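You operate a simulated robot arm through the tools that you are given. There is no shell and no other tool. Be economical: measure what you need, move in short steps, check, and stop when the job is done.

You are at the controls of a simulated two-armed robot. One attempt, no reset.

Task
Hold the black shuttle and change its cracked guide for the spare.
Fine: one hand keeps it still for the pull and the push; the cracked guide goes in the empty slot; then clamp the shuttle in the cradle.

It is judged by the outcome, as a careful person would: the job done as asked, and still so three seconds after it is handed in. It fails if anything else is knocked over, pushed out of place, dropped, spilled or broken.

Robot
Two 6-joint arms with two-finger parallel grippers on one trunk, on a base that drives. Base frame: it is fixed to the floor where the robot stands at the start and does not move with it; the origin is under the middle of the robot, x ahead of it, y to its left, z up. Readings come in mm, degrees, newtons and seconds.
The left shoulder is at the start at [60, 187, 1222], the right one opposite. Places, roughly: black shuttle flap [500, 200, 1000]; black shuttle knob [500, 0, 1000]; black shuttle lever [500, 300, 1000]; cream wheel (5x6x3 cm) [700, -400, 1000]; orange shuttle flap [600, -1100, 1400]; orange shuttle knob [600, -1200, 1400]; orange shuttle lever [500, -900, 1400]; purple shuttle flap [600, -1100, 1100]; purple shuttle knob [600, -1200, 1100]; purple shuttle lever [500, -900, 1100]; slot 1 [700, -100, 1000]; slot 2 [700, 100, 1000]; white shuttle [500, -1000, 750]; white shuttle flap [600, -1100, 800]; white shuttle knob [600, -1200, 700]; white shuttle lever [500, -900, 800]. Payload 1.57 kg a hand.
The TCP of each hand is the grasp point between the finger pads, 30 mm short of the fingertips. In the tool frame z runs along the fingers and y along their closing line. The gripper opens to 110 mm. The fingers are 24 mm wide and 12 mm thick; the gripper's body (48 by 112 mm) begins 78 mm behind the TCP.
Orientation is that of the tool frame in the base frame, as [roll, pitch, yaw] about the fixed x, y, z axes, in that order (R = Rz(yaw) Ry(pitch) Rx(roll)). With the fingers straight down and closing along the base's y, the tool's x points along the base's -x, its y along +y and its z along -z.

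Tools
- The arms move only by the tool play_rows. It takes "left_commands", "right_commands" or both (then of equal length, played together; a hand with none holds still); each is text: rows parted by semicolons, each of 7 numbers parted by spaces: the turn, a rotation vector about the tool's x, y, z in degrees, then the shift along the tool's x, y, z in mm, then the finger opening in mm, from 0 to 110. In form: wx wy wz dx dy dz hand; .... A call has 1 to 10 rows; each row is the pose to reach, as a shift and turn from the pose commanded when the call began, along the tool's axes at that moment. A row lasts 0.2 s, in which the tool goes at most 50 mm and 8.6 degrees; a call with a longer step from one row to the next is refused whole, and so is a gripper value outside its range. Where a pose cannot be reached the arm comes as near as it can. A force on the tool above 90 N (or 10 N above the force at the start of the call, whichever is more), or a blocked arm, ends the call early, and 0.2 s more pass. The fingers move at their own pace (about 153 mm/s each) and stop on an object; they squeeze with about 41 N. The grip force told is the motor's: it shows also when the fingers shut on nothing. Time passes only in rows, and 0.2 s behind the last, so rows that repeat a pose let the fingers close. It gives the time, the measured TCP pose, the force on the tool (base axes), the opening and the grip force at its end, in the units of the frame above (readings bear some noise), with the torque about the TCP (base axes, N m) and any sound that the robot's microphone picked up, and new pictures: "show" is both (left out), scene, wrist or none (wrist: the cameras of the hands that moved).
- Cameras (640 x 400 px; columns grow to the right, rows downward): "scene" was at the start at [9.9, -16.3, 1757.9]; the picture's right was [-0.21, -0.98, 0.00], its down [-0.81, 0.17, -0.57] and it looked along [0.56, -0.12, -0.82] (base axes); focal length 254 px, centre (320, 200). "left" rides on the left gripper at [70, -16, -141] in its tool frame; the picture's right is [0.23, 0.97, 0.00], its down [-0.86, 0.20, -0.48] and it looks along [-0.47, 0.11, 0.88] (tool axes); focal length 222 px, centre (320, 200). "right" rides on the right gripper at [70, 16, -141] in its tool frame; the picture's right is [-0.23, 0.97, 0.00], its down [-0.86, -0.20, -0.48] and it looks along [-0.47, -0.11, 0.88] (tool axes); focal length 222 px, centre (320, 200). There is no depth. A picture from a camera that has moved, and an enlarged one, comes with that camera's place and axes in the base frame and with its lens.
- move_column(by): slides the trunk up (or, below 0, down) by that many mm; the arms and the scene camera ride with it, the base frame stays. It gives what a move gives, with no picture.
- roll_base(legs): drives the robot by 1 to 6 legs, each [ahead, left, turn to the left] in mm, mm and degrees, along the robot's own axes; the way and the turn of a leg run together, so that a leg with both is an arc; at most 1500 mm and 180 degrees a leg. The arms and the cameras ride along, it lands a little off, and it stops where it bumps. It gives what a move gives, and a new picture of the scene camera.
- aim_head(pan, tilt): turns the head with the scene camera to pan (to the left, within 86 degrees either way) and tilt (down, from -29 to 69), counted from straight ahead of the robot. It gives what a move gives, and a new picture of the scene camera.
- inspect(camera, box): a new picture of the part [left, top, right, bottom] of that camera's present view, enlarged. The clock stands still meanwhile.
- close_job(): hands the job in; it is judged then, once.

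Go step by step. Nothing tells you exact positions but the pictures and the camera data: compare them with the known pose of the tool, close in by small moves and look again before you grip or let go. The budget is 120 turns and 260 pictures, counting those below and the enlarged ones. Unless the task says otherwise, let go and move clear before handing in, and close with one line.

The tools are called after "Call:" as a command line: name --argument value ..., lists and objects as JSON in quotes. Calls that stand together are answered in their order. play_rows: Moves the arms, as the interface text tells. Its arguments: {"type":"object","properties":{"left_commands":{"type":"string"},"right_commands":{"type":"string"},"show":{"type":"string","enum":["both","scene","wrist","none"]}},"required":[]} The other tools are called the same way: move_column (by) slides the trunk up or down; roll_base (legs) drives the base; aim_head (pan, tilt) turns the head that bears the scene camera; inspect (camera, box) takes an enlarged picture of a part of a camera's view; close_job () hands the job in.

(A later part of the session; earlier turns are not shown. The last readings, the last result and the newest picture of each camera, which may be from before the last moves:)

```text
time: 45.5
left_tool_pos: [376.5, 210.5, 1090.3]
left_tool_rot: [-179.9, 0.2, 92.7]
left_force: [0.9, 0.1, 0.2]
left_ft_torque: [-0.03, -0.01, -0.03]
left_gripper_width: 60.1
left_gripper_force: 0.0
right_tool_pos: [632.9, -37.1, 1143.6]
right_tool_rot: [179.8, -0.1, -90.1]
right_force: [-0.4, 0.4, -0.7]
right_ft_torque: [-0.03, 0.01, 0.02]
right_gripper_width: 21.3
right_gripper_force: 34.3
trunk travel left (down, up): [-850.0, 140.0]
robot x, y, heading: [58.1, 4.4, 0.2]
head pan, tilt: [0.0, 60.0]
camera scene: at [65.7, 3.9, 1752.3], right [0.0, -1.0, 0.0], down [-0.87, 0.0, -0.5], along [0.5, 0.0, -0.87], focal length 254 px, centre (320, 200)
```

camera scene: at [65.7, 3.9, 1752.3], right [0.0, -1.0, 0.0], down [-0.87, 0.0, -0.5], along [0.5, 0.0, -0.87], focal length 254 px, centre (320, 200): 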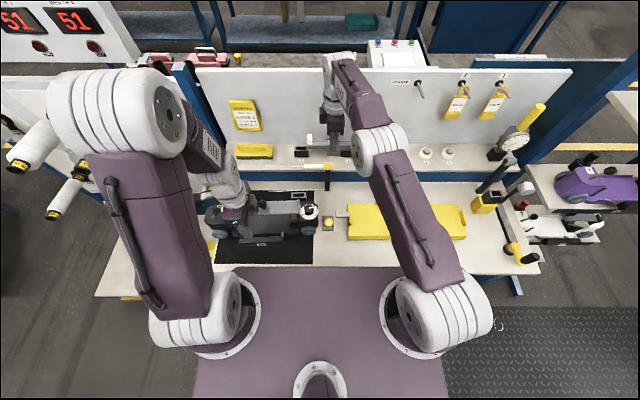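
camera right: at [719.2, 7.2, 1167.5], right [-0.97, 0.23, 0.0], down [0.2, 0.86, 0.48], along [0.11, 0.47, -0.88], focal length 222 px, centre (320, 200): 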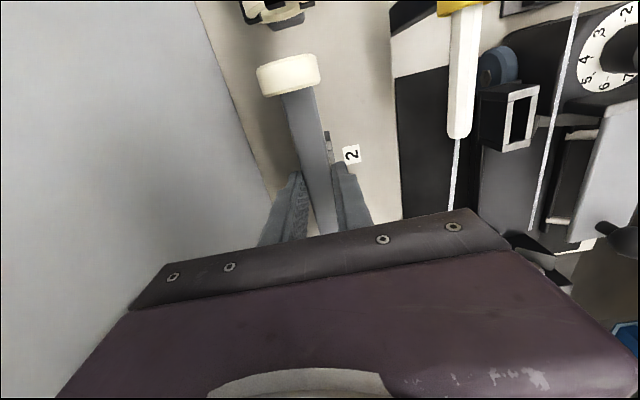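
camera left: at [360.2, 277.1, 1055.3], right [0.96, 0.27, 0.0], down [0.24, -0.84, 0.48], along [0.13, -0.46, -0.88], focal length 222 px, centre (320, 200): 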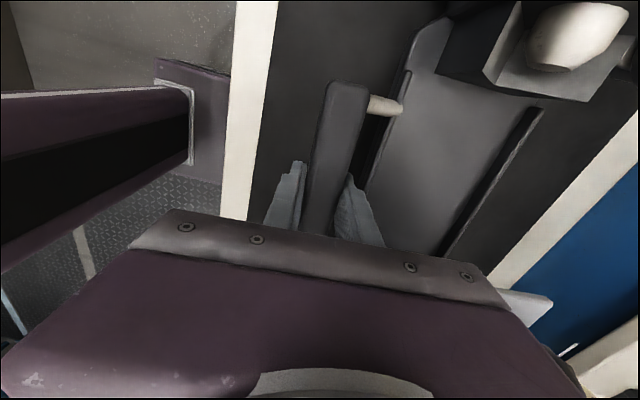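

Call:
play_rows --left_commands "0 0 0 0 2 40 50; 0 0 0 0 2 80 50; 0 0 0 0 2 115 50; 0 0 0 0 2 140 50" --right_commands "0 0 0 0 20 0 0; 0 0 -1 -20 50 0 0; 0 0 -2 -60 80 0 0; 0 0 -3 -100 86 0 0" --show "wrist"

Call:
inspect --camera "left" --box '[220, 60, 460, 260]'

```text
time: 46.5
left_tool_pos: [376.0, 210.4, 952.8]
left_tool_rot: [179.9, 0.2, 92.7]
left_force: [-0.8, -0.5, 0.0]
left_ft_torque: [-0.02, 0.01, 0.0]
left_gripper_width: 50.0
left_gripper_force: 0.0
right_tool_pos: [545.4, 62.4, 1144.9]
right_tool_rot: [179.9, -0.1, -87.0]
right_force: [0.3, -0.4, -1.1]
right_ft_torque: [-0.04, 0.03, -0.01]
right_gripper_width: 21.2
right_gripper_force: 34.6
trunk travel left (down, up): [-850.0, 140.0]
robot x, y, heading: [57.2, 2.3, 0.0]
head pan, tilt: [0.0, 60.0]
camera right: at [532.9, -8.4, 1286.6], right [-0.98, 0.18, 0.0], down [0.16, 0.86, 0.48], along [0.08, 0.47, -0.88], focal length 222 px, centre (320, 200)
camera left: at [357.2, 278.1, 1090.7], right [0.96, 0.27, 0.0], down [0.24, -0.84, 0.48], along [0.13, -0.46, -0.88], focal length 222 px, centre (320, 200)
```

right: 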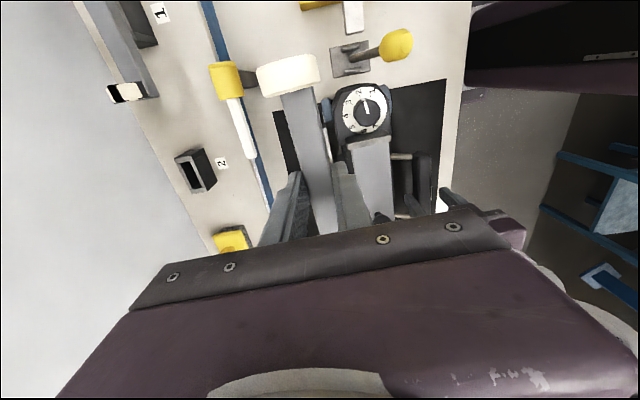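
left: 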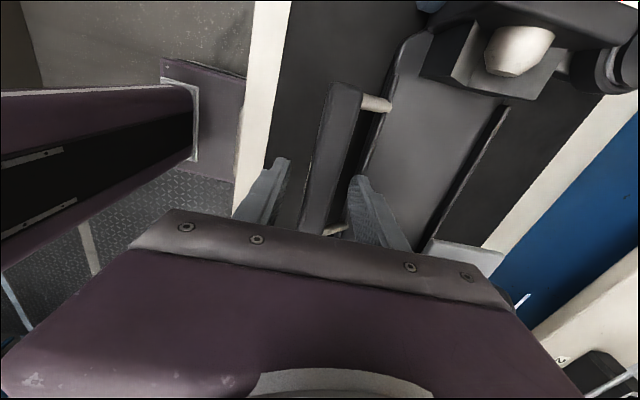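

```text
2.00 times, centred on (340, 160) of left
camera zoom: at [357.2, 278.1, 1090.7], right [0.96, 0.27, 0.0], down [0.24, -0.84, 0.48], along [0.13, -0.46, -0.88], focal length 444 px, centre (280, 280)
```

zoom: 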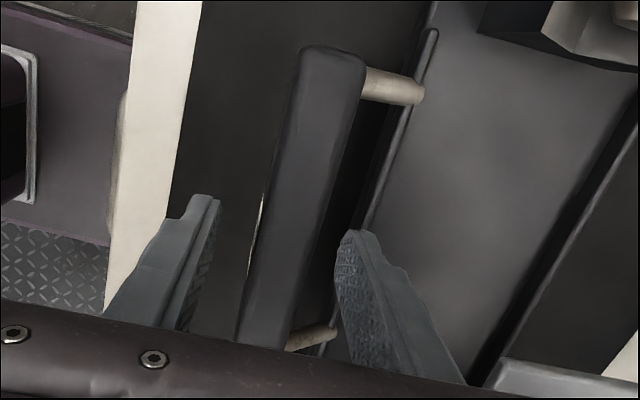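

Handle again between the left fingers. Lower and close.

Call:
play_rows --left_commands "0 0 0 0 2 18 50; 0 0 0 0 2 37 50; 0 0 0 0 2 37 35; 0 0 0 0 2 37 20; 0 0 0 0 2 37 0; 0 0 0 0 2 37 0" --show "none"

Call:
play_rows --right_commands "0 0 0 -10 -1 20 0; 0 0 0 -20 -1.5 45 0; 0 0 0 -22 -1.5 70 0; 0 0 0 -22 -1.5 95 0; 0 0 0 -22 -1.5 110 0" --show "wrist"

Call:
inspect --camera "scene" --box '[240, 140, 340, 215]'

```text
time: 47.9
left_tool_pos: [379.0, 209.0, 915.7]
left_tool_rot: [180.0, 0.2, 92.7]
left_force: [2.1, 1.0, 0.3]
left_ft_torque: [0.54, -0.03, -0.17]
left_gripper_width: 23.9
left_gripper_force: 36.2
right_tool_pos: [545.2, 61.3, 1145.2]
right_tool_rot: [179.9, -0.1, -87.0]
right_force: [-0.3, 0.0, -2.2]
right_ft_torque: [-0.01, 0.0, 0.04]
right_gripper_width: 21.4
right_gripper_force: 34.7
trunk travel left (down, up): [-850.0, 140.0]
robot x, y, heading: [58.4, 1.9, 0.2]
head pan, tilt: [0.0, 60.0]
```

```text
time: 49.1
left_tool_pos: [378.3, 209.2, 916.3]
left_tool_rot: [-179.9, 0.0, 92.7]
left_force: [-1.0, -1.0, -0.1]
left_ft_torque: [-0.02, 0.2, -0.05]
left_gripper_width: 23.7
left_gripper_force: 36.5
right_tool_pos: [545.6, 81.4, 1035.7]
right_tool_rot: [179.9, 0.0, -86.9]
right_force: [0.0, 0.9, -1.7]
right_ft_torque: [-0.01, -0.02, -0.02]
right_gripper_width: 21.0
right_gripper_force: 34.7
trunk travel left (down, up): [-850.0, 140.0]
robot x, y, heading: [55.4, 4.1, 0.2]
head pan, tilt: [0.0, 60.0]
camera right: at [533.5, 10.5, 1177.9], right [-0.98, 0.18, 0.0], down [0.16, 0.86, 0.48], along [0.08, 0.47, -0.88], focal length 222 px, centre (320, 200)
```

right: 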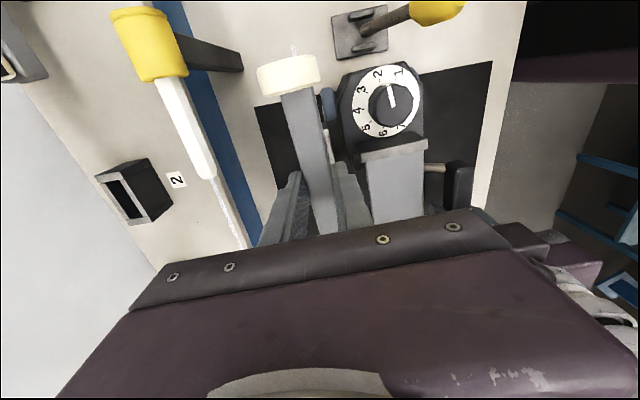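

```text
5.33 times, centred on (290, 178) of scene
camera zoom: at [63.1, 0.9, 1752.3], right [0.0, -1.0, 0.0], down [-0.87, 0.0, -0.5], along [0.5, 0.0, -0.87], focal length 1353 px, centre (480, 320)
```

zoom: 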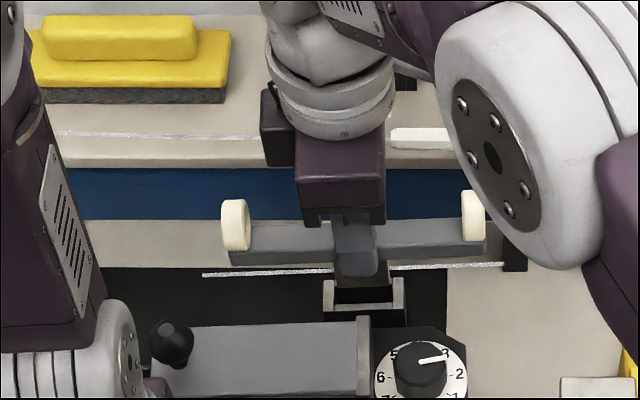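

Call:
inspect --camera "scene" --box '[288, 175, 328, 205]'

Call:
inspect --camera "right" --box '[290, 90, 370, 180]'

```text
13.33 times, centred on (308, 190) of scene
camera zoom: at [63.1, 0.9, 1752.3], right [0.0, -1.0, 0.0], down [-0.87, 0.0, -0.5], along [0.5, 0.0, -0.87], focal length 3382 px, centre (480, 333)
```

zoom: 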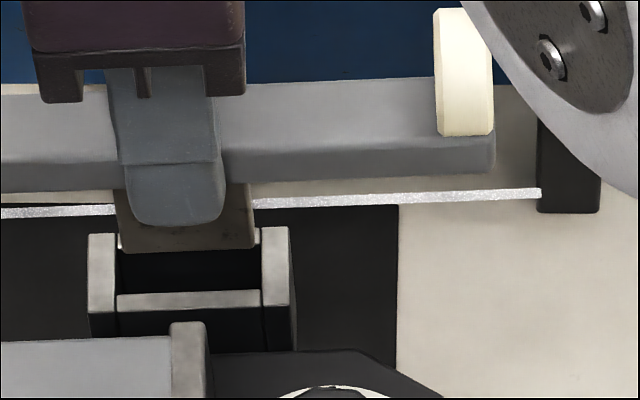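

```text
4.44 times, centred on (330, 135) of right
camera zoom: at [533.5, 10.5, 1177.9], right [-0.98, 0.18, 0.0], down [0.16, 0.86, 0.48], along [0.08, 0.47, -0.88], focal length 987 px, centre (276, 489)
```

zoom: 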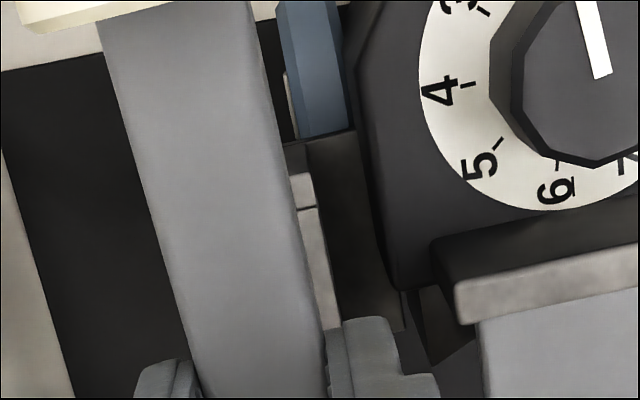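

Tang and socket align within about 1 mm; I shift +1 mm in x and lower into the socket slowly.

Call:
play_rows --right_commands "0 0 0 0 -1.2 8 0; 0 0 0 0 -1.2 16 0; 0 0 0 0 -1.2 22 0; 0 0 0 0 -1.2 27 0; 0 0 0 0 -1.2 32 0" --show "none"

Call:
inspect --camera "scene" --box '[288, 175, 328, 205]'

```text
time: 50.3
left_tool_pos: [377.8, 208.1, 916.9]
left_tool_rot: [179.9, 0.0, 92.7]
left_force: [6.0, -1.7, -3.4]
left_ft_torque: [-0.01, 0.92, 0.45]
left_gripper_width: 23.8
left_gripper_force: 35.5
right_tool_pos: [547.5, 80.5, 1005.3]
right_tool_rot: [-179.8, 0.1, -87.0]
right_force: [3.3, -1.2, 33.3]
right_ft_torque: [-0.02, -0.37, 0.0]
right_gripper_width: 21.1
right_gripper_force: 34.4
trunk travel left (down, up): [-850.0, 140.0]
robot x, y, heading: [52.2, 1.2, -0.1]
head pan, tilt: [0.0, 60.0]
```

```text
13.33 times, centred on (308, 190) of scene
camera zoom: at [60.7, -0.6, 1752.5], right [0.0, -1.0, 0.0], down [-0.87, 0.0, -0.5], along [0.5, 0.0, -0.87], focal length 3382 px, centre (480, 333)
```

zoom: 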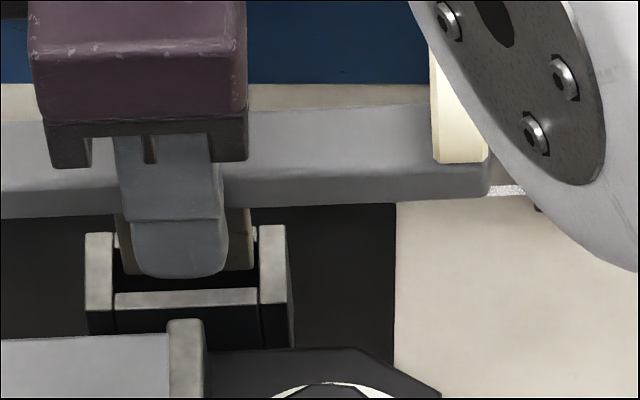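

Contact with the tang's front edge ≈6 mm behind the hole's front edge: it rests on the rear rim. I back up and shift −5 mm in x.

Call:
play_rows --right_commands "0 0 0 0 0 -8 0; 0 0 0 0 2.5 -8 0; 0 0 0 0 5 -8 0" --show "none"

Call:
inspect --camera "scene" --box '[288, 175, 328, 205]'

Call:
inspect --camera "right" --box '[290, 90, 370, 180]'

```text
time: 51.1
left_tool_pos: [377.3, 209.8, 915.4]
left_tool_rot: [-179.9, 0.1, 92.6]
left_force: [-2.8, -2.4, 0.0]
left_ft_torque: [0.47, 0.21, 0.12]
left_gripper_width: 23.8
left_gripper_force: 35.5
right_tool_pos: [541.1, 81.5, 1010.5]
right_tool_rot: [179.9, 0.0, -87.0]
right_force: [-0.4, -0.7, -1.1]
right_ft_torque: [-0.01, 0.0, -0.01]
right_gripper_width: 21.1
right_gripper_force: 34.4
trunk travel left (down, up): [-850.0, 140.0]
robot x, y, heading: [52.7, 4.0, -0.0]
head pan, tilt: [0.0, 60.0]
```

```text
13.33 times, centred on (308, 190) of scene
camera zoom: at [62.2, 0.2, 1752.2], right [0.0, -1.0, 0.0], down [-0.87, 0.0, -0.5], along [0.5, 0.0, -0.87], focal length 3382 px, centre (480, 333)
```

zoom: 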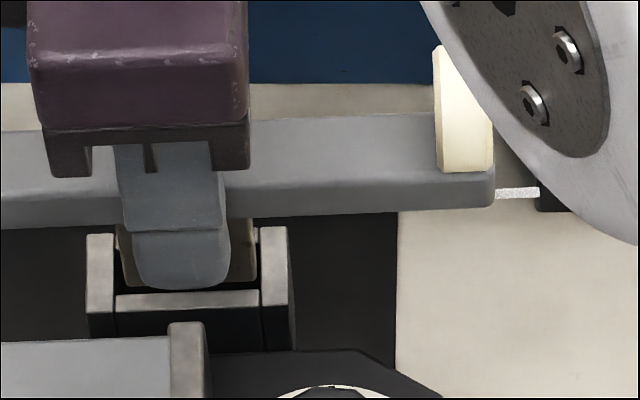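

```text
4.44 times, centred on (330, 135) of right
camera zoom: at [528.7, 10.4, 1153.7], right [-0.98, 0.18, 0.0], down [0.16, 0.86, 0.48], along [0.08, 0.47, -0.88], focal length 987 px, centre (276, 489)
```

zoom: 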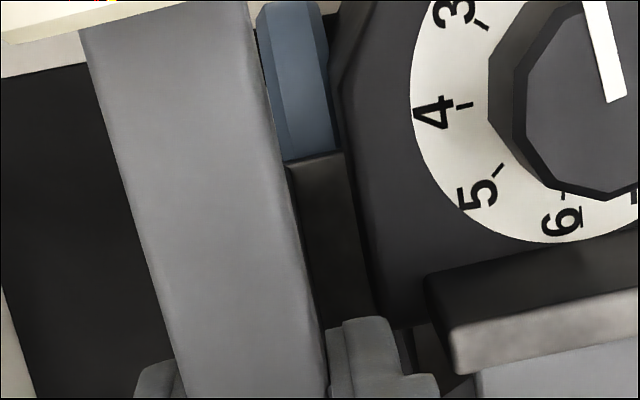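

Call:
play_rows --right_commands "0 0 0 0 -1.8 0 0; 0 0 0 0 -1.8 3 0; 0 0 0 0 -1.8 6 0; 0 0 0 0 -1.8 9 0; 0 0 0 0 -1.8 12 0" --show "none"

Call:
inspect --camera "scene" --box '[288, 175, 328, 205]'

```text
time: 52.3
left_tool_pos: [377.7, 208.8, 915.6]
left_tool_rot: [179.9, 0.1, 92.7]
left_force: [-1.6, -0.9, -0.3]
left_ft_torque: [0.46, 0.3, 0.35]
left_gripper_width: 23.9
left_gripper_force: 35.7
right_tool_pos: [544.7, 82.2, 998.8]
right_tool_rot: [180.0, 0.0, -87.1]
right_force: [0.7, 0.0, -1.3]
right_ft_torque: [0.01, 0.04, -0.01]
right_gripper_width: 21.5
right_gripper_force: 34.3
trunk travel left (down, up): [-850.0, 140.0]
robot x, y, heading: [54.1, -0.2, 0.1]
head pan, tilt: [0.0, 60.0]
```

```text
13.33 times, centred on (308, 190) of scene
camera zoom: at [62.5, 0.7, 1752.3], right [0.0, -1.0, 0.0], down [-0.87, 0.0, -0.5], along [0.5, 0.0, -0.87], focal length 3382 px, centre (480, 333)
```

zoom: 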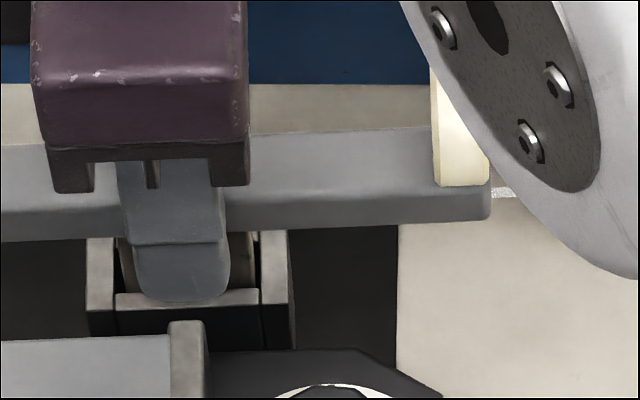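

Now it is entering without force. Continue down in small steps and push home.

Call:
play_rows --right_commands "0 0 0 0 0 3 0; 0 0 0 0 0 6 0; 0 0 0 0 0 9 0; 0 0 0 0 0 12 0; 0 0 0 0 0 14 0; 0 0 0 0 0 16 0; 0 0 0 0 0 18 0" --show "none"

Call:
inspect --camera "scene" --box '[268, 165, 332, 213]'

```text
time: 53.9
left_tool_pos: [377.7, 209.9, 914.6]
left_tool_rot: [180.0, 0.1, 92.7]
left_force: [-2.3, 0.1, -0.1]
left_ft_torque: [0.09, 0.13, 0.22]
left_gripper_width: 23.8
left_gripper_force: 36.2
right_tool_pos: [544.7, 81.9, 982.1]
right_tool_rot: [-180.0, 0.0, -87.0]
right_force: [0.1, -1.0, -0.8]
right_ft_torque: [-0.05, -0.03, 0.01]
right_gripper_width: 21.1
right_gripper_force: 34.8
trunk travel left (down, up): [-850.0, 140.0]
robot x, y, heading: [58.8, 0.6, 0.1]
head pan, tilt: [0.0, 60.0]
```

```text
8.33 times, centred on (300, 189) of scene
camera zoom: at [62.5, 0.8, 1752.3], right [0.0, -1.0, 0.0], down [-0.87, 0.0, -0.5], along [0.5, 0.0, -0.87], focal length 2114 px, centre (487, 292)
```

zoom: 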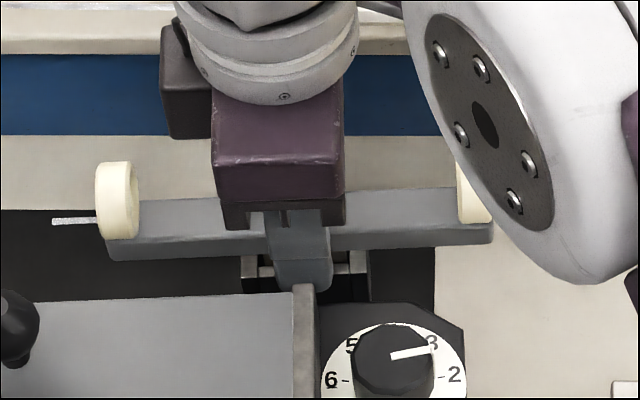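

Call:
play_rows --right_commands "0 0 0 0 0 1.5 0; 0 0 0 0 0 3 0; 0 0 0 0 0 4.5 0; 0 0 0 0 0 6 0; 0 0 0 0 0 7.5 0" --show "none"

Call:
inspect --camera "scene" --box '[268, 165, 332, 213]'

```text
time: 55.1
left_tool_pos: [378.6, 208.7, 918.3]
left_tool_rot: [179.6, 0.0, 92.7]
left_force: [15.1, 6.8, -9.0]
left_ft_torque: [-0.05, 0.99, 0.54]
left_gripper_width: 24.1
left_gripper_force: 35.9
right_tool_pos: [544.2, 82.5, 981.1]
right_tool_rot: [-179.5, 0.2, -87.0]
right_force: [0.0, -10.9, 66.4]
right_ft_torque: [-0.52, 0.78, 1.06]
right_gripper_width: 21.0
right_gripper_force: 34.5
trunk travel left (down, up): [-850.0, 140.0]
robot x, y, heading: [60.4, 0.1, -0.0]
head pan, tilt: [0.0, 60.0]
```

```text
8.33 times, centred on (300, 189) of scene
camera zoom: at [57.8, -1.3, 1753.0], right [0.0, -1.0, 0.0], down [-0.86, 0.0, -0.5], along [0.5, 0.0, -0.86], focal length 2114 px, centre (487, 292)
```

zoom: 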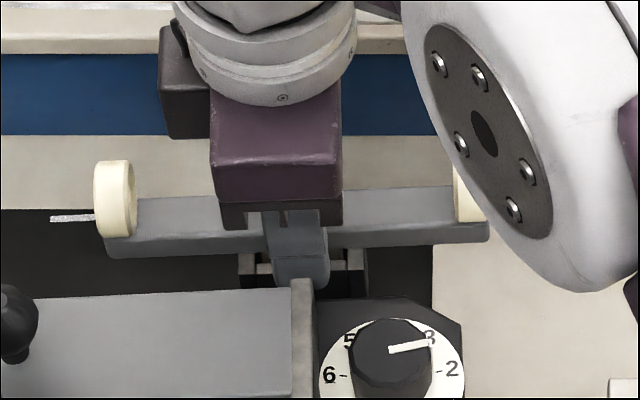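

Hard contact at 66 N, but I want to verify it's fully home. Ease off the load and zoom.

Call:
play_rows --right_commands "0 0 0 0 0 -5 0; 0 0 0 0 0 -5 0" --show "wrist"

Call:
inspect --camera "scene" --box '[284, 178, 324, 208]'

Call:
inspect --camera "right" --box '[270, 90, 400, 220]'

```text
time: 55.7
left_tool_pos: [376.2, 207.7, 915.6]
left_tool_rot: [-180.0, 0.0, 92.8]
left_force: [5.6, -6.7, -0.3]
left_ft_torque: [0.03, -0.12, 0.86]
left_gripper_width: 24.0
left_gripper_force: 35.6
right_tool_pos: [542.9, 82.6, 980.4]
right_tool_rot: [-179.8, 0.3, -87.1]
right_force: [3.8, 1.6, 32.2]
right_ft_torque: [-0.16, 0.01, 0.11]
right_gripper_width: 21.2
right_gripper_force: 34.1
trunk travel left (down, up): [-850.0, 140.0]
robot x, y, heading: [61.1, 5.5, 0.3]
head pan, tilt: [0.0, 60.0]
camera right: at [530.3, 11.2, 1122.6], right [-0.98, 0.18, 0.0], down [0.15, 0.86, 0.48], along [0.09, 0.47, -0.88], focal length 222 px, centre (320, 200)
```

right: 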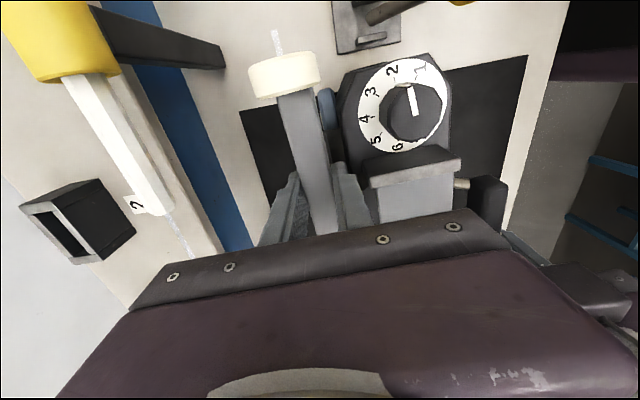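

```text
13.33 times, centred on (304, 193) of scene
camera zoom: at [60.6, -1.0, 1752.1], right [0.0, -1.0, 0.0], down [-0.87, 0.0, -0.5], along [0.5, 0.0, -0.87], focal length 3382 px, centre (533, 293)
```

zoom: 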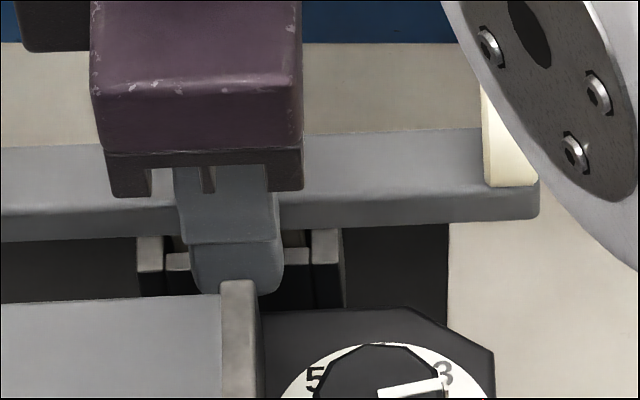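

```text
3.08 times, centred on (335, 155) of right
camera zoom: at [530.3, 11.2, 1122.6], right [-0.98, 0.18, 0.0], down [0.15, 0.86, 0.48], along [0.09, 0.47, -0.88], focal length 684 px, centre (274, 338)
```

zoom: 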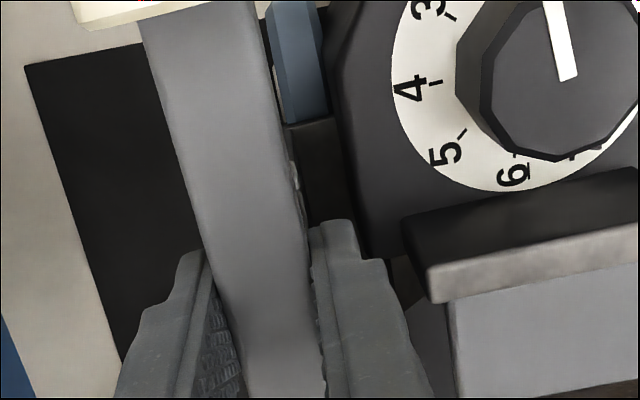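

The bar slipped up about 14 mm in the fingers on the first contact, so the fingers, not the guide, are bottoming. The tang is already in the socket: open slightly, rise and look.

Call:
play_rows --right_commands "0 0 0 0 0 -1 0; 0 0 0 0 0 -1 30; 0 0 0 0 0 -1 35; 0 0 0 0 0 -8 36; 0 0 0 0 0 -16 36" --show "none"

Call:
inspect --camera "scene" --box '[268, 165, 332, 213]'

Call:
inspect --camera "right" --box '[240, 60, 400, 220]'

```text
time: 56.9
left_tool_pos: [376.6, 208.3, 915.6]
left_tool_rot: [179.9, 0.0, 92.7]
left_force: [-3.0, -2.6, 7.2]
left_ft_torque: [0.39, 0.05, 0.72]
left_gripper_width: 23.7
left_gripper_force: 35.8
right_tool_pos: [542.7, 81.1, 995.2]
right_tool_rot: [179.7, 0.0, -87.0]
right_force: [0.4, 0.0, 0.6]
right_ft_torque: [0.03, 0.01, -0.02]
right_gripper_width: 36.1
right_gripper_force: 0.0
trunk travel left (down, up): [-850.0, 140.0]
robot x, y, heading: [54.7, 2.6, 0.1]
head pan, tilt: [0.0, 60.0]
```

```text
8.33 times, centred on (300, 189) of scene
camera zoom: at [60.9, -0.6, 1752.1], right [0.0, -1.0, 0.0], down [-0.87, 0.0, -0.5], along [0.5, 0.0, -0.87], focal length 2114 px, centre (487, 292)
```

zoom: 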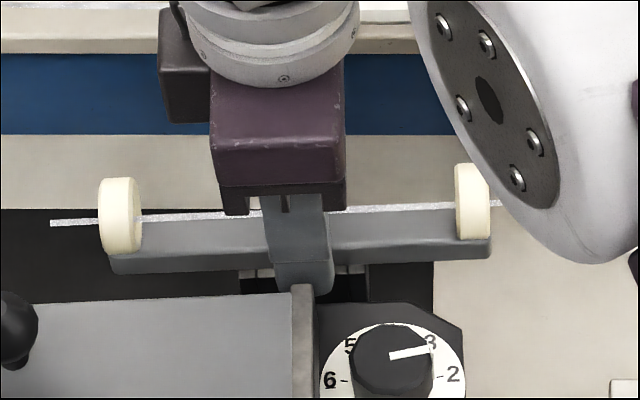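

```text
2.50 times, centred on (320, 140) of right
camera zoom: at [529.7, 9.7, 1136.4], right [-0.98, 0.18, 0.0], down [0.16, 0.86, 0.48], along [0.08, 0.47, -0.88], focal length 555 px, centre (320, 350)
```

zoom: 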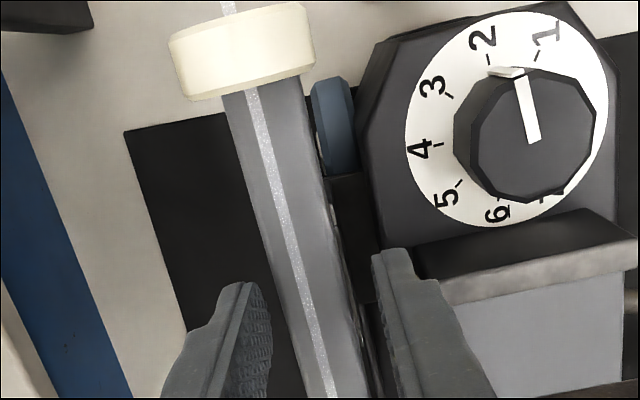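

The guide dropped into place by itself (thread lies over it as before). Now regrip at normal height and push down to make sure it is home.

Call:
play_rows --right_commands "0 0 0 0 0 6 36; 0 0 0 0 0 9 30; 0 0 0 0 0 9 15; 0 0 0 0 0 9 0; 0 0 0 0 0 9 0; 0 0 0 0 0 11 0; 0 0 0 0 0 13 0; 0 0 0 0 0 15 0" --show "none"

Call:
inspect --camera "scene" --box '[268, 165, 332, 213]'

```text
time: 58.7
left_tool_pos: [376.8, 208.5, 916.5]
left_tool_rot: [179.7, 0.1, 92.7]
left_force: [-1.5, -1.0, -0.5]
left_ft_torque: [-0.07, 0.36, 0.59]
left_gripper_width: 24.1
left_gripper_force: 36.1
right_tool_pos: [544.0, 82.5, 983.6]
right_tool_rot: [-179.8, 0.2, -87.0]
right_force: [4.4, -0.6, 25.6]
right_ft_torque: [-0.02, -0.12, -0.04]
right_gripper_width: 21.5
right_gripper_force: 34.2
trunk travel left (down, up): [-850.0, 140.0]
robot x, y, heading: [56.6, 1.0, 0.0]
head pan, tilt: [0.0, 60.0]
```

```text
8.33 times, centred on (300, 189) of scene
camera zoom: at [59.4, -0.1, 1752.5], right [0.0, -1.0, 0.0], down [-0.87, 0.0, -0.5], along [0.5, 0.0, -0.87], focal length 2114 px, centre (487, 292)
```

zoom: 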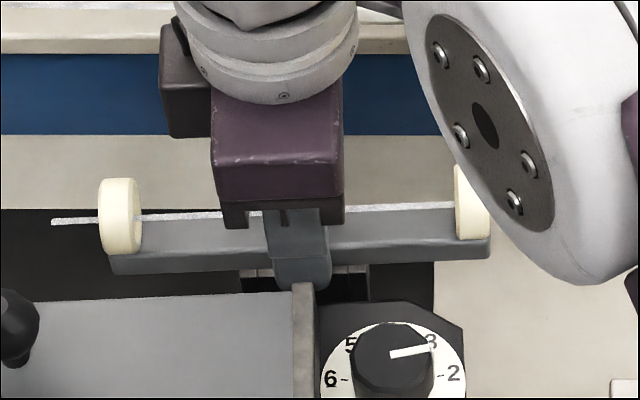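

Call:
play_rows --right_commands "0 0 0 0 0 2 0; 0 0 0 0 0 3 0; 0 0 0 0 0 -3 0; 0 0 0 0 0 -3 25; 0 0 0 0 0 -3 36; 0 0 0 0 0 -20 38; 0 0 0 0 0 -50 40; 0 0 0 0 0 -90 45" --show "wrist"

Call:
inspect --camera "scene" --box '[260, 165, 340, 215]'

Call:
inspect --camera "right" --box '[240, 40, 440, 230]'

```text
time: 60.5
left_tool_pos: [376.0, 208.5, 915.3]
left_tool_rot: [179.9, 0.0, 92.6]
left_force: [-5.0, -0.9, 6.8]
left_ft_torque: [0.14, -0.02, 0.54]
left_gripper_width: 23.7
left_gripper_force: 36.3
right_tool_pos: [542.4, 81.4, 1072.6]
right_tool_rot: [179.9, 0.0, -86.9]
right_force: [-0.1, -0.6, 0.4]
right_ft_torque: [0.0, 0.04, -0.03]
right_gripper_width: 45.0
right_gripper_force: 0.0
trunk travel left (down, up): [-850.0, 140.0]
robot x, y, heading: [54.8, 4.0, 0.0]
head pan, tilt: [0.0, 60.0]
camera right: at [529.2, 10.2, 1214.0], right [-0.98, 0.18, 0.0], down [0.15, 0.86, 0.48], along [0.08, 0.47, -0.88], focal length 222 px, centre (320, 200)
```

right: 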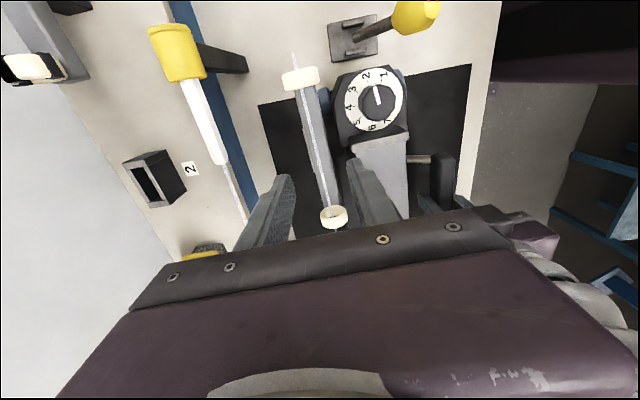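

```text
8.00 times, centred on (300, 190) of scene
camera zoom: at [60.2, 0.1, 1752.2], right [0.0, -1.0, 0.0], down [-0.87, 0.0, -0.5], along [0.5, 0.0, -0.87], focal length 2029 px, centre (480, 280)
```

zoom: 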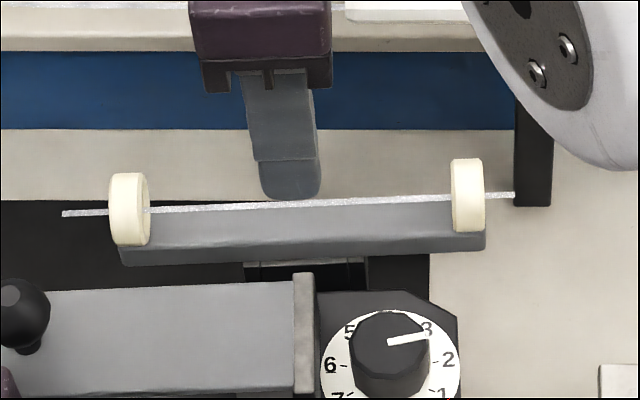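

```text
2.11 times, centred on (340, 135) of right
camera zoom: at [529.2, 10.2, 1214.0], right [-0.98, 0.18, 0.0], down [0.15, 0.86, 0.48], along [0.08, 0.47, -0.88], focal length 468 px, centre (278, 337)
```

zoom: 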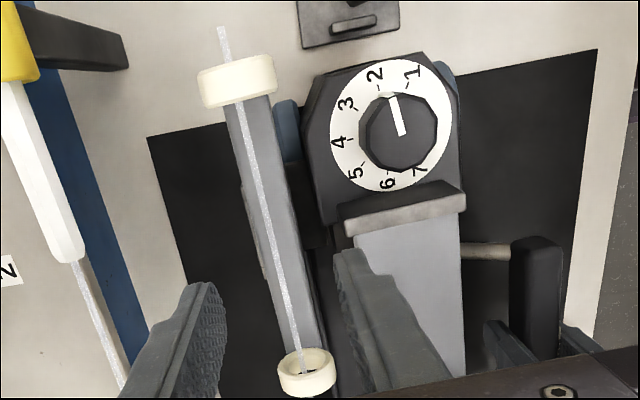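

The spare is seated. Next I test-lift the shuttle a few mm by the handle to learn its weight and tilt, with the right hand moved up and aside.

Call:
play_rows --right_commands "0 0 0 0 0 -30 45; 0 0 0 30 0 -50 45; 0 0 0 60 0 -50 45; 0 0 0 100 0 -50 45" --show "none"

Call:
play_rows --left_commands "0 0 0 0 0 -2 0; 0 0 0 0 0 -4 0; 0 0 0 0 0 -6 0; 0 0 0 0 0 -8 0; 0 0 0 0 0 -10 0" --show "both"

Call:
inspect --camera "scene" --box '[190, 160, 350, 260]'

```text
time: 61.5
left_tool_pos: [377.3, 208.8, 914.7]
left_tool_rot: [179.9, 0.1, 92.7]
left_force: [-5.0, -2.3, 4.1]
left_ft_torque: [1.1, 0.18, 0.3]
left_gripper_width: 23.6
left_gripper_force: 36.3
right_tool_pos: [548.9, -20.0, 1120.6]
right_tool_rot: [-180.0, 0.0, -87.1]
right_force: [0.0, 0.3, -0.8]
right_ft_torque: [0.01, 0.0, -0.02]
right_gripper_width: 45.1
right_gripper_force: 0.0
trunk travel left (down, up): [-850.0, 140.0]
robot x, y, heading: [55.5, 3.6, 0.3]
head pan, tilt: [0.0, 60.0]
```

```text
time: 62.7
left_tool_pos: [379.0, 210.9, 925.4]
left_tool_rot: [-179.9, 0.1, 92.9]
left_force: [0.4, 0.2, -7.8]
left_ft_torque: [0.1, 0.74, 0.03]
left_gripper_width: 23.6
left_gripper_force: 35.4
right_tool_pos: [548.9, -18.7, 1120.6]
right_tool_rot: [179.8, 0.1, -87.0]
right_force: [0.5, -0.2, -0.3]
right_ft_torque: [0.02, 0.02, -0.01]
right_gripper_width: 45.1
right_gripper_force: 0.0
trunk travel left (down, up): [-850.0, 140.0]
robot x, y, heading: [56.6, 5.2, 0.3]
head pan, tilt: [0.0, 60.0]
camera scene: at [63.2, 1.1, 1752.3], right [0.0, -1.0, 0.0], down [-0.87, 0.0, -0.5], along [0.5, 0.0, -0.87], focal length 254 px, centre (320, 200)
camera left: at [358.8, 277.7, 1064.6], right [0.96, 0.27, 0.0], down [0.24, -0.84, 0.48], along [0.13, -0.46, -0.88], focal length 222 px, centre (320, 200)
```

scene: 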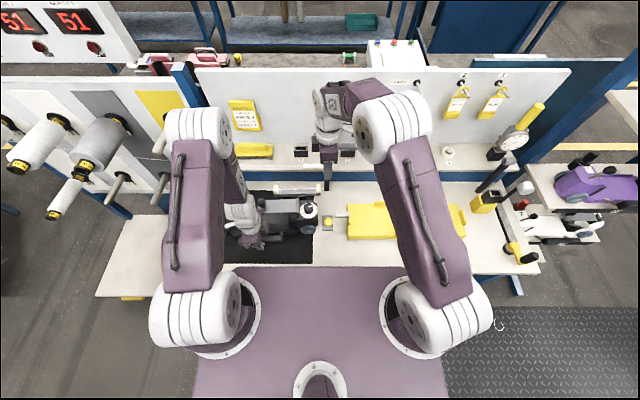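
left: 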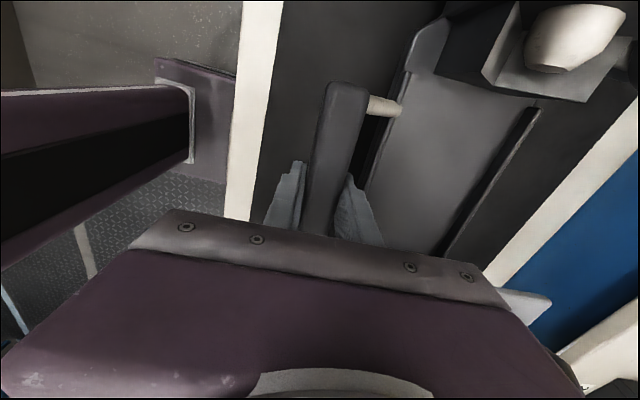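

```text
4.00 times, centred on (270, 210) of scene
camera zoom: at [63.2, 1.1, 1752.3], right [0.0, -1.0, 0.0], down [-0.87, 0.0, -0.5], along [0.5, 0.0, -0.87], focal length 1014 px, centre (520, 160)
```

zoom: 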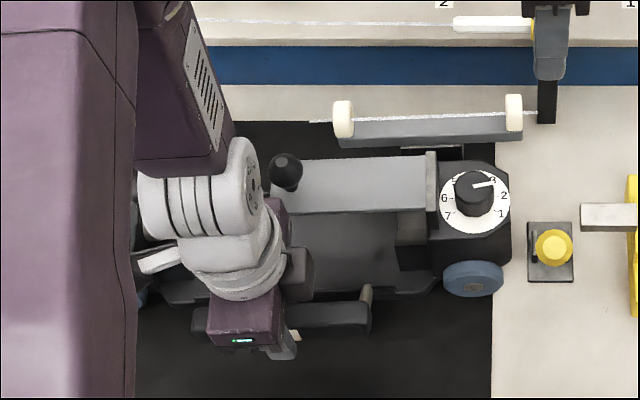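

The shuttle lifts level (≈8 N, COM about 92 mm behind the handle) and the grip holds. Before carrying it I survey the cradle with the right camera.

Call:
play_rows --right_commands "0 0 0 44 10 -4 45; 0 0 0 88 22 -8 45; 0 0 0 132 34 -12 45; 0 0 0 176 48 -16 45; 0 0 0 220 62 -20 45; 0 0 0 264 78 -25 45; 0 0 0 305 95 -30 45" --show "both"

Call:
inspect --camera "scene" --box '[310, 180, 480, 260]'

```text
time: 64.3
left_tool_pos: [377.3, 209.3, 925.7]
left_tool_rot: [180.0, 0.0, 92.6]
left_force: [-0.4, 0.2, -6.8]
left_ft_torque: [0.11, 0.71, 0.02]
left_gripper_width: 23.8
left_gripper_force: 35.8
right_tool_pos: [470.3, -330.4, 1149.8]
right_tool_rot: [179.9, 0.1, -87.0]
right_force: [-0.4, 0.2, 0.4]
right_ft_torque: [0.04, 0.0, -0.01]
right_gripper_width: 45.1
right_gripper_force: 0.1
trunk travel left (down, up): [-850.0, 140.0]
robot x, y, heading: [55.7, 3.5, -0.0]
head pan, tilt: [0.0, 60.0]
camera scene: at [62.6, -0.9, 1752.3], right [0.0, -1.0, 0.0], down [-0.87, 0.0, -0.5], along [0.5, 0.0, -0.87], focal length 254 px, centre (320, 200)
camera right: at [457.5, -401.7, 1292.5], right [-0.98, 0.18, 0.0], down [0.15, 0.86, 0.48], along [0.08, 0.47, -0.88], focal length 222 px, centre (320, 200)
```

scene: 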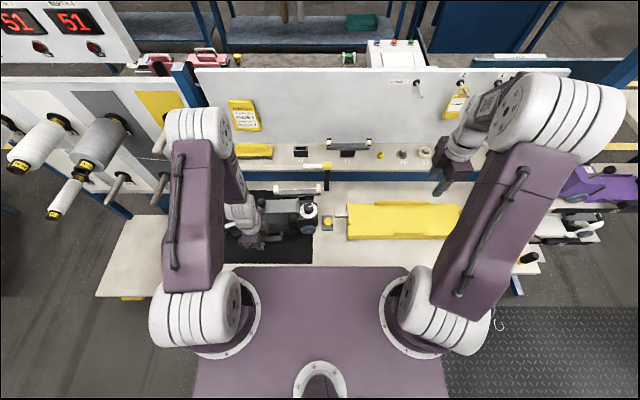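
right: 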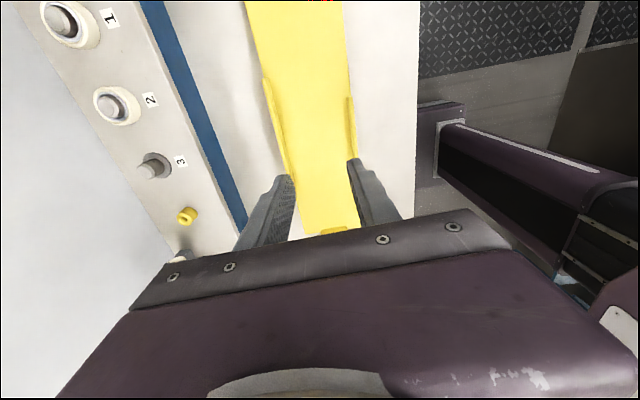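

```text
3.76 times, centred on (395, 220) of scene
camera zoom: at [62.6, -0.9, 1752.3], right [0.0, -1.0, 0.0], down [-0.87, 0.0, -0.5], along [0.5, 0.0, -0.87], focal length 955 px, centre (38, 125)
```

zoom: 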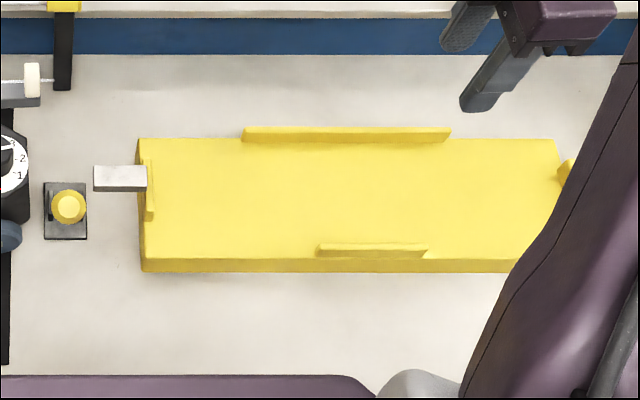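

Cradle top is ≈876 high, x 416–550, y −107…−535, lips centred at y≈−323; shuttle centre is 92 mm behind the handle, so handle target ≈(391,−322). I lift the shuttle, square its yaw, and tuck the right hand up.

Call:
play_rows --left_commands "0 0 0 0 0 -15 0; 0 0 0.5 0 0 -35 0; 0 0 1 0 0 -55 0; 0 0 1.5 0 0 -75 0; 0 0 2 0 0 -95 0; 0 0 2.6 0 0 -115 0; 0 0 2.6 0 0 -130 0" --right_commands "0 0 0 -12 4 -15 45; 0 0 0 -24 8 -30 45; 0 0 0 -36 12 -45 45; 0 0 0 -48 16 -60 45; 0 0 0 -60 20 -75 45; 0 0 0 -72 24 -90 45; 0 0 0 -81 26 -100 45" --show "both"

Call:
inspect --camera "scene" --box '[180, 130, 380, 255]'

```text
time: 65.9
left_tool_pos: [378.6, 210.4, 1055.6]
left_tool_rot: [-179.9, 0.1, 90.2]
left_force: [-0.3, -0.6, -6.5]
left_ft_torque: [0.11, 0.72, 0.0]
left_gripper_width: 23.8
left_gripper_force: 35.8
right_tool_pos: [439.6, -248.3, 1248.8]
right_tool_rot: [180.0, 0.0, -87.1]
right_force: [-0.8, -0.6, -0.3]
right_ft_torque: [-0.03, -0.04, -0.01]
right_gripper_width: 44.9
right_gripper_force: 0.1
trunk travel left (down, up): [-850.0, 140.0]
robot x, y, heading: [57.2, 0.6, -0.1]
head pan, tilt: [0.0, 60.0]
camera scene: at [62.7, 1.6, 1752.2], right [0.0, -1.0, 0.0], down [-0.87, 0.0, -0.5], along [0.5, 0.0, -0.87], focal length 254 px, centre (320, 200)
camera right: at [426.4, -319.1, 1391.9], right [-0.98, 0.18, 0.0], down [0.16, 0.86, 0.48], along [0.08, 0.47, -0.88], focal length 222 px, centre (320, 200)
camera left: at [363.4, 278.6, 1194.2], right [0.97, 0.23, 0.0], down [0.2, -0.85, 0.48], along [0.11, -0.47, -0.88], focal length 222 px, centre (320, 200)
```

scene: 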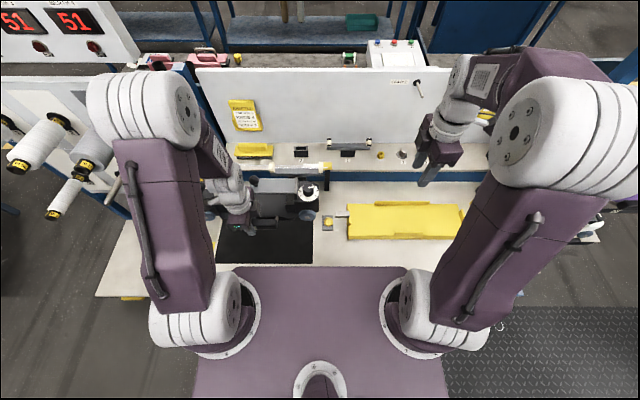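
right: 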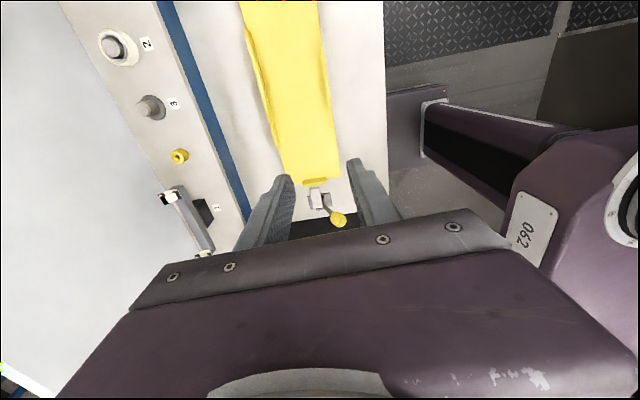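
left: 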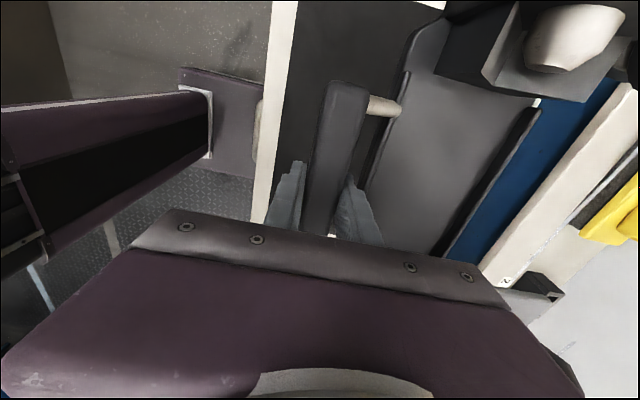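

```text
3.20 times, centred on (280, 192) of scene
camera zoom: at [62.7, 1.6, 1752.2], right [0.0, -1.0, 0.0], down [-0.87, 0.0, -0.5], along [0.5, 0.0, -0.87], focal length 812 px, centre (448, 224)
```

zoom: 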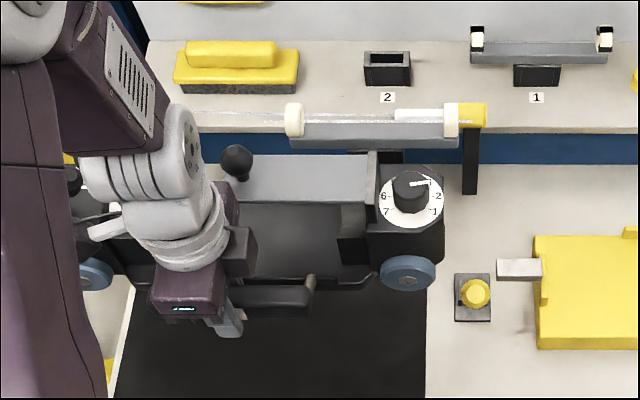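

Carried level and stable. Drive to the right.

Call:
roll_base --legs '[[0, -200, 0], [8, -130, 0]]'

Call:
inspect --camera "scene" --box '[180, 130, 420, 280]'

```text
time: 68.3
left_tool_pos: [388.8, -117.5, 1054.0]
left_tool_rot: [179.9, 0.2, 90.0]
left_force: [-0.2, -0.4, -7.3]
left_ft_torque: [0.12, 0.74, -0.01]
left_gripper_width: 23.8
left_gripper_force: 36.1
right_tool_pos: [446.7, -576.1, 1249.6]
right_tool_rot: [-180.0, -0.1, -87.1]
right_force: [-0.4, -0.6, -0.1]
right_ft_torque: [0.0, 0.0, 0.03]
right_gripper_width: 45.0
right_gripper_force: 0.0
trunk travel left (down, up): [-850.0, 140.0]
robot x, y, heading: [65.7, -324.9, -0.1]
head pan, tilt: [0.0, 60.0]
camera scene: at [71.2, -325.2, 1752.3], right [0.0, -1.0, 0.0], down [-0.87, 0.0, -0.5], along [0.5, 0.0, -0.87], focal length 254 px, centre (320, 200)
```

scene: 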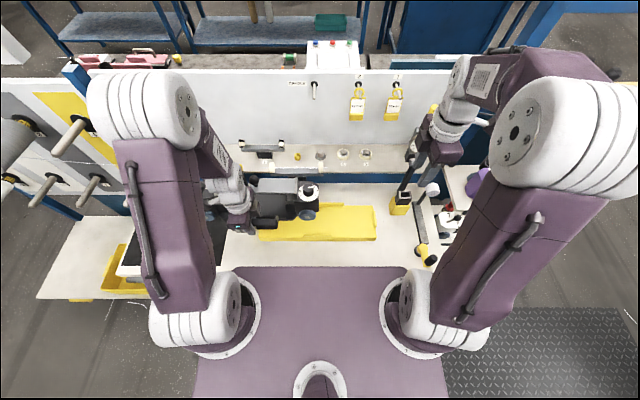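

```text
2.67 times, centred on (300, 205) of scene
camera zoom: at [71.2, -325.2, 1752.3], right [0.0, -1.0, 0.0], down [-0.87, 0.0, -0.5], along [0.5, 0.0, -0.87], focal length 676 px, centre (373, 187)
```

zoom: 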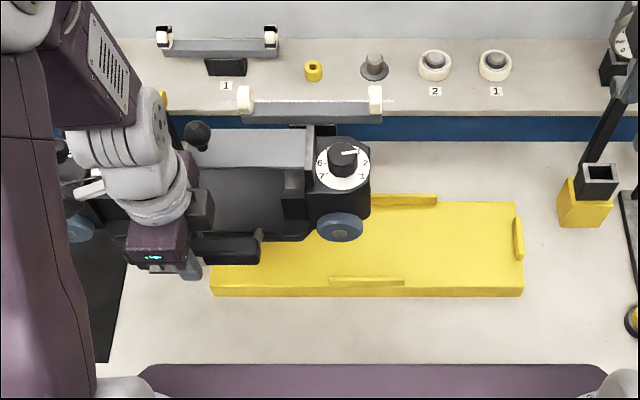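

The shuttle hangs over the left of the cradle. Move it right by arm, still high.

Call:
play_rows --left_commands "0 0 0 -40 0 0 0; 0 0 0 -80 1 0 0; 0 0 0 -120 1 0 0; 0 0 0 -160 2 0 0; 0 0 0 -203 2 0 0" --show "both"

Call:
inspect --camera "scene" --box '[230, 150, 430, 275]'

Call:
inspect --camera "right" --box '[180, 0, 480, 240]'

```text
time: 69.5
left_tool_pos: [390.6, -325.8, 1054.9]
left_tool_rot: [179.9, 0.0, 89.9]
left_force: [0.2, -0.4, -7.1]
left_ft_torque: [0.14, 0.73, -0.03]
left_gripper_width: 24.1
left_gripper_force: 36.0
right_tool_pos: [447.7, -579.9, 1248.3]
right_tool_rot: [179.9, 0.2, -87.1]
right_force: [0.6, -0.3, -0.9]
right_ft_torque: [0.01, -0.02, 0.01]
right_gripper_width: 45.0
right_gripper_force: 0.0
trunk travel left (down, up): [-850.0, 140.0]
robot x, y, heading: [61.4, -325.6, 0.2]
head pan, tilt: [0.0, 60.0]
camera scene: at [71.2, -329.8, 1752.3], right [0.0, -1.0, 0.0], down [-0.87, 0.0, -0.5], along [0.5, 0.0, -0.87], focal length 254 px, centre (320, 200)
camera left: at [373.9, -256.6, 1194.9], right [0.97, 0.23, 0.0], down [0.2, -0.86, 0.48], along [0.11, -0.47, -0.88], focal length 222 px, centre (320, 200)
```

scene: 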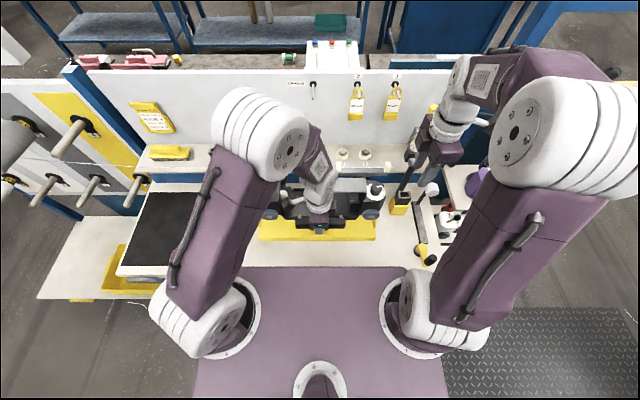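
left: 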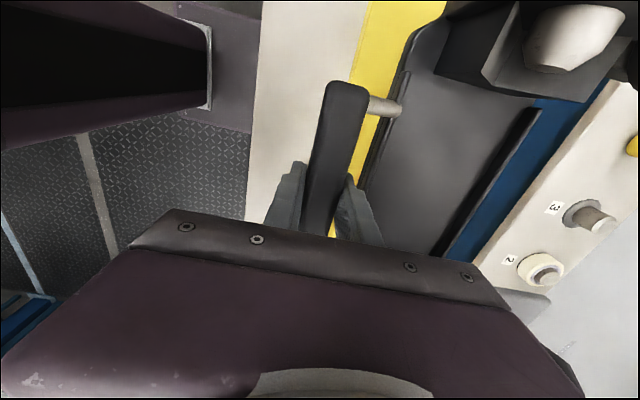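

```text
3.20 times, centred on (330, 212) of scene
camera zoom: at [71.2, -329.8, 1752.3], right [0.0, -1.0, 0.0], down [-0.87, 0.0, -0.5], along [0.5, 0.0, -0.87], focal length 812 px, centre (288, 160)
```

zoom: 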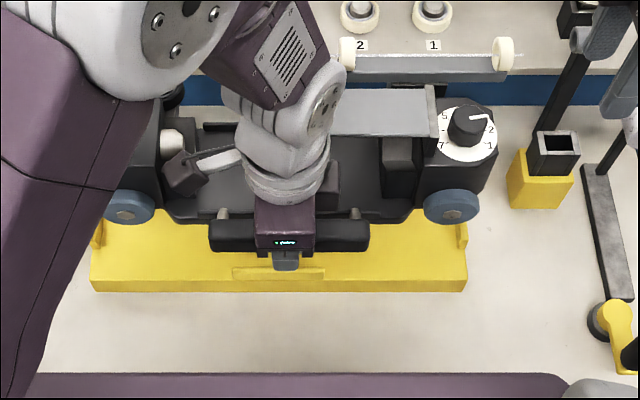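

```text
1.67 times, centred on (330, 120) of right
camera zoom: at [434.3, -650.4, 1391.1], right [-0.98, 0.18, 0.0], down [0.16, 0.86, 0.48], along [0.08, 0.47, -0.88], focal length 370 px, centre (303, 333)
```

zoom: 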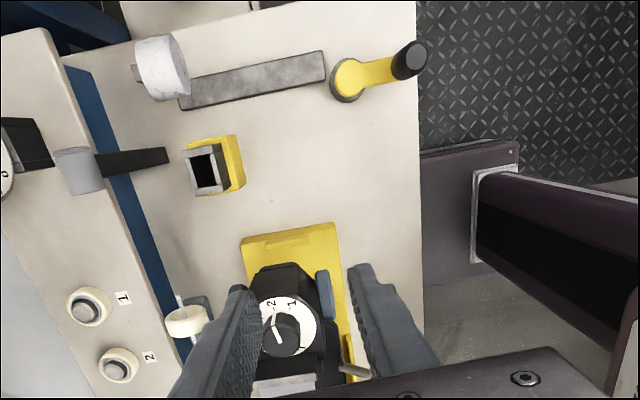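

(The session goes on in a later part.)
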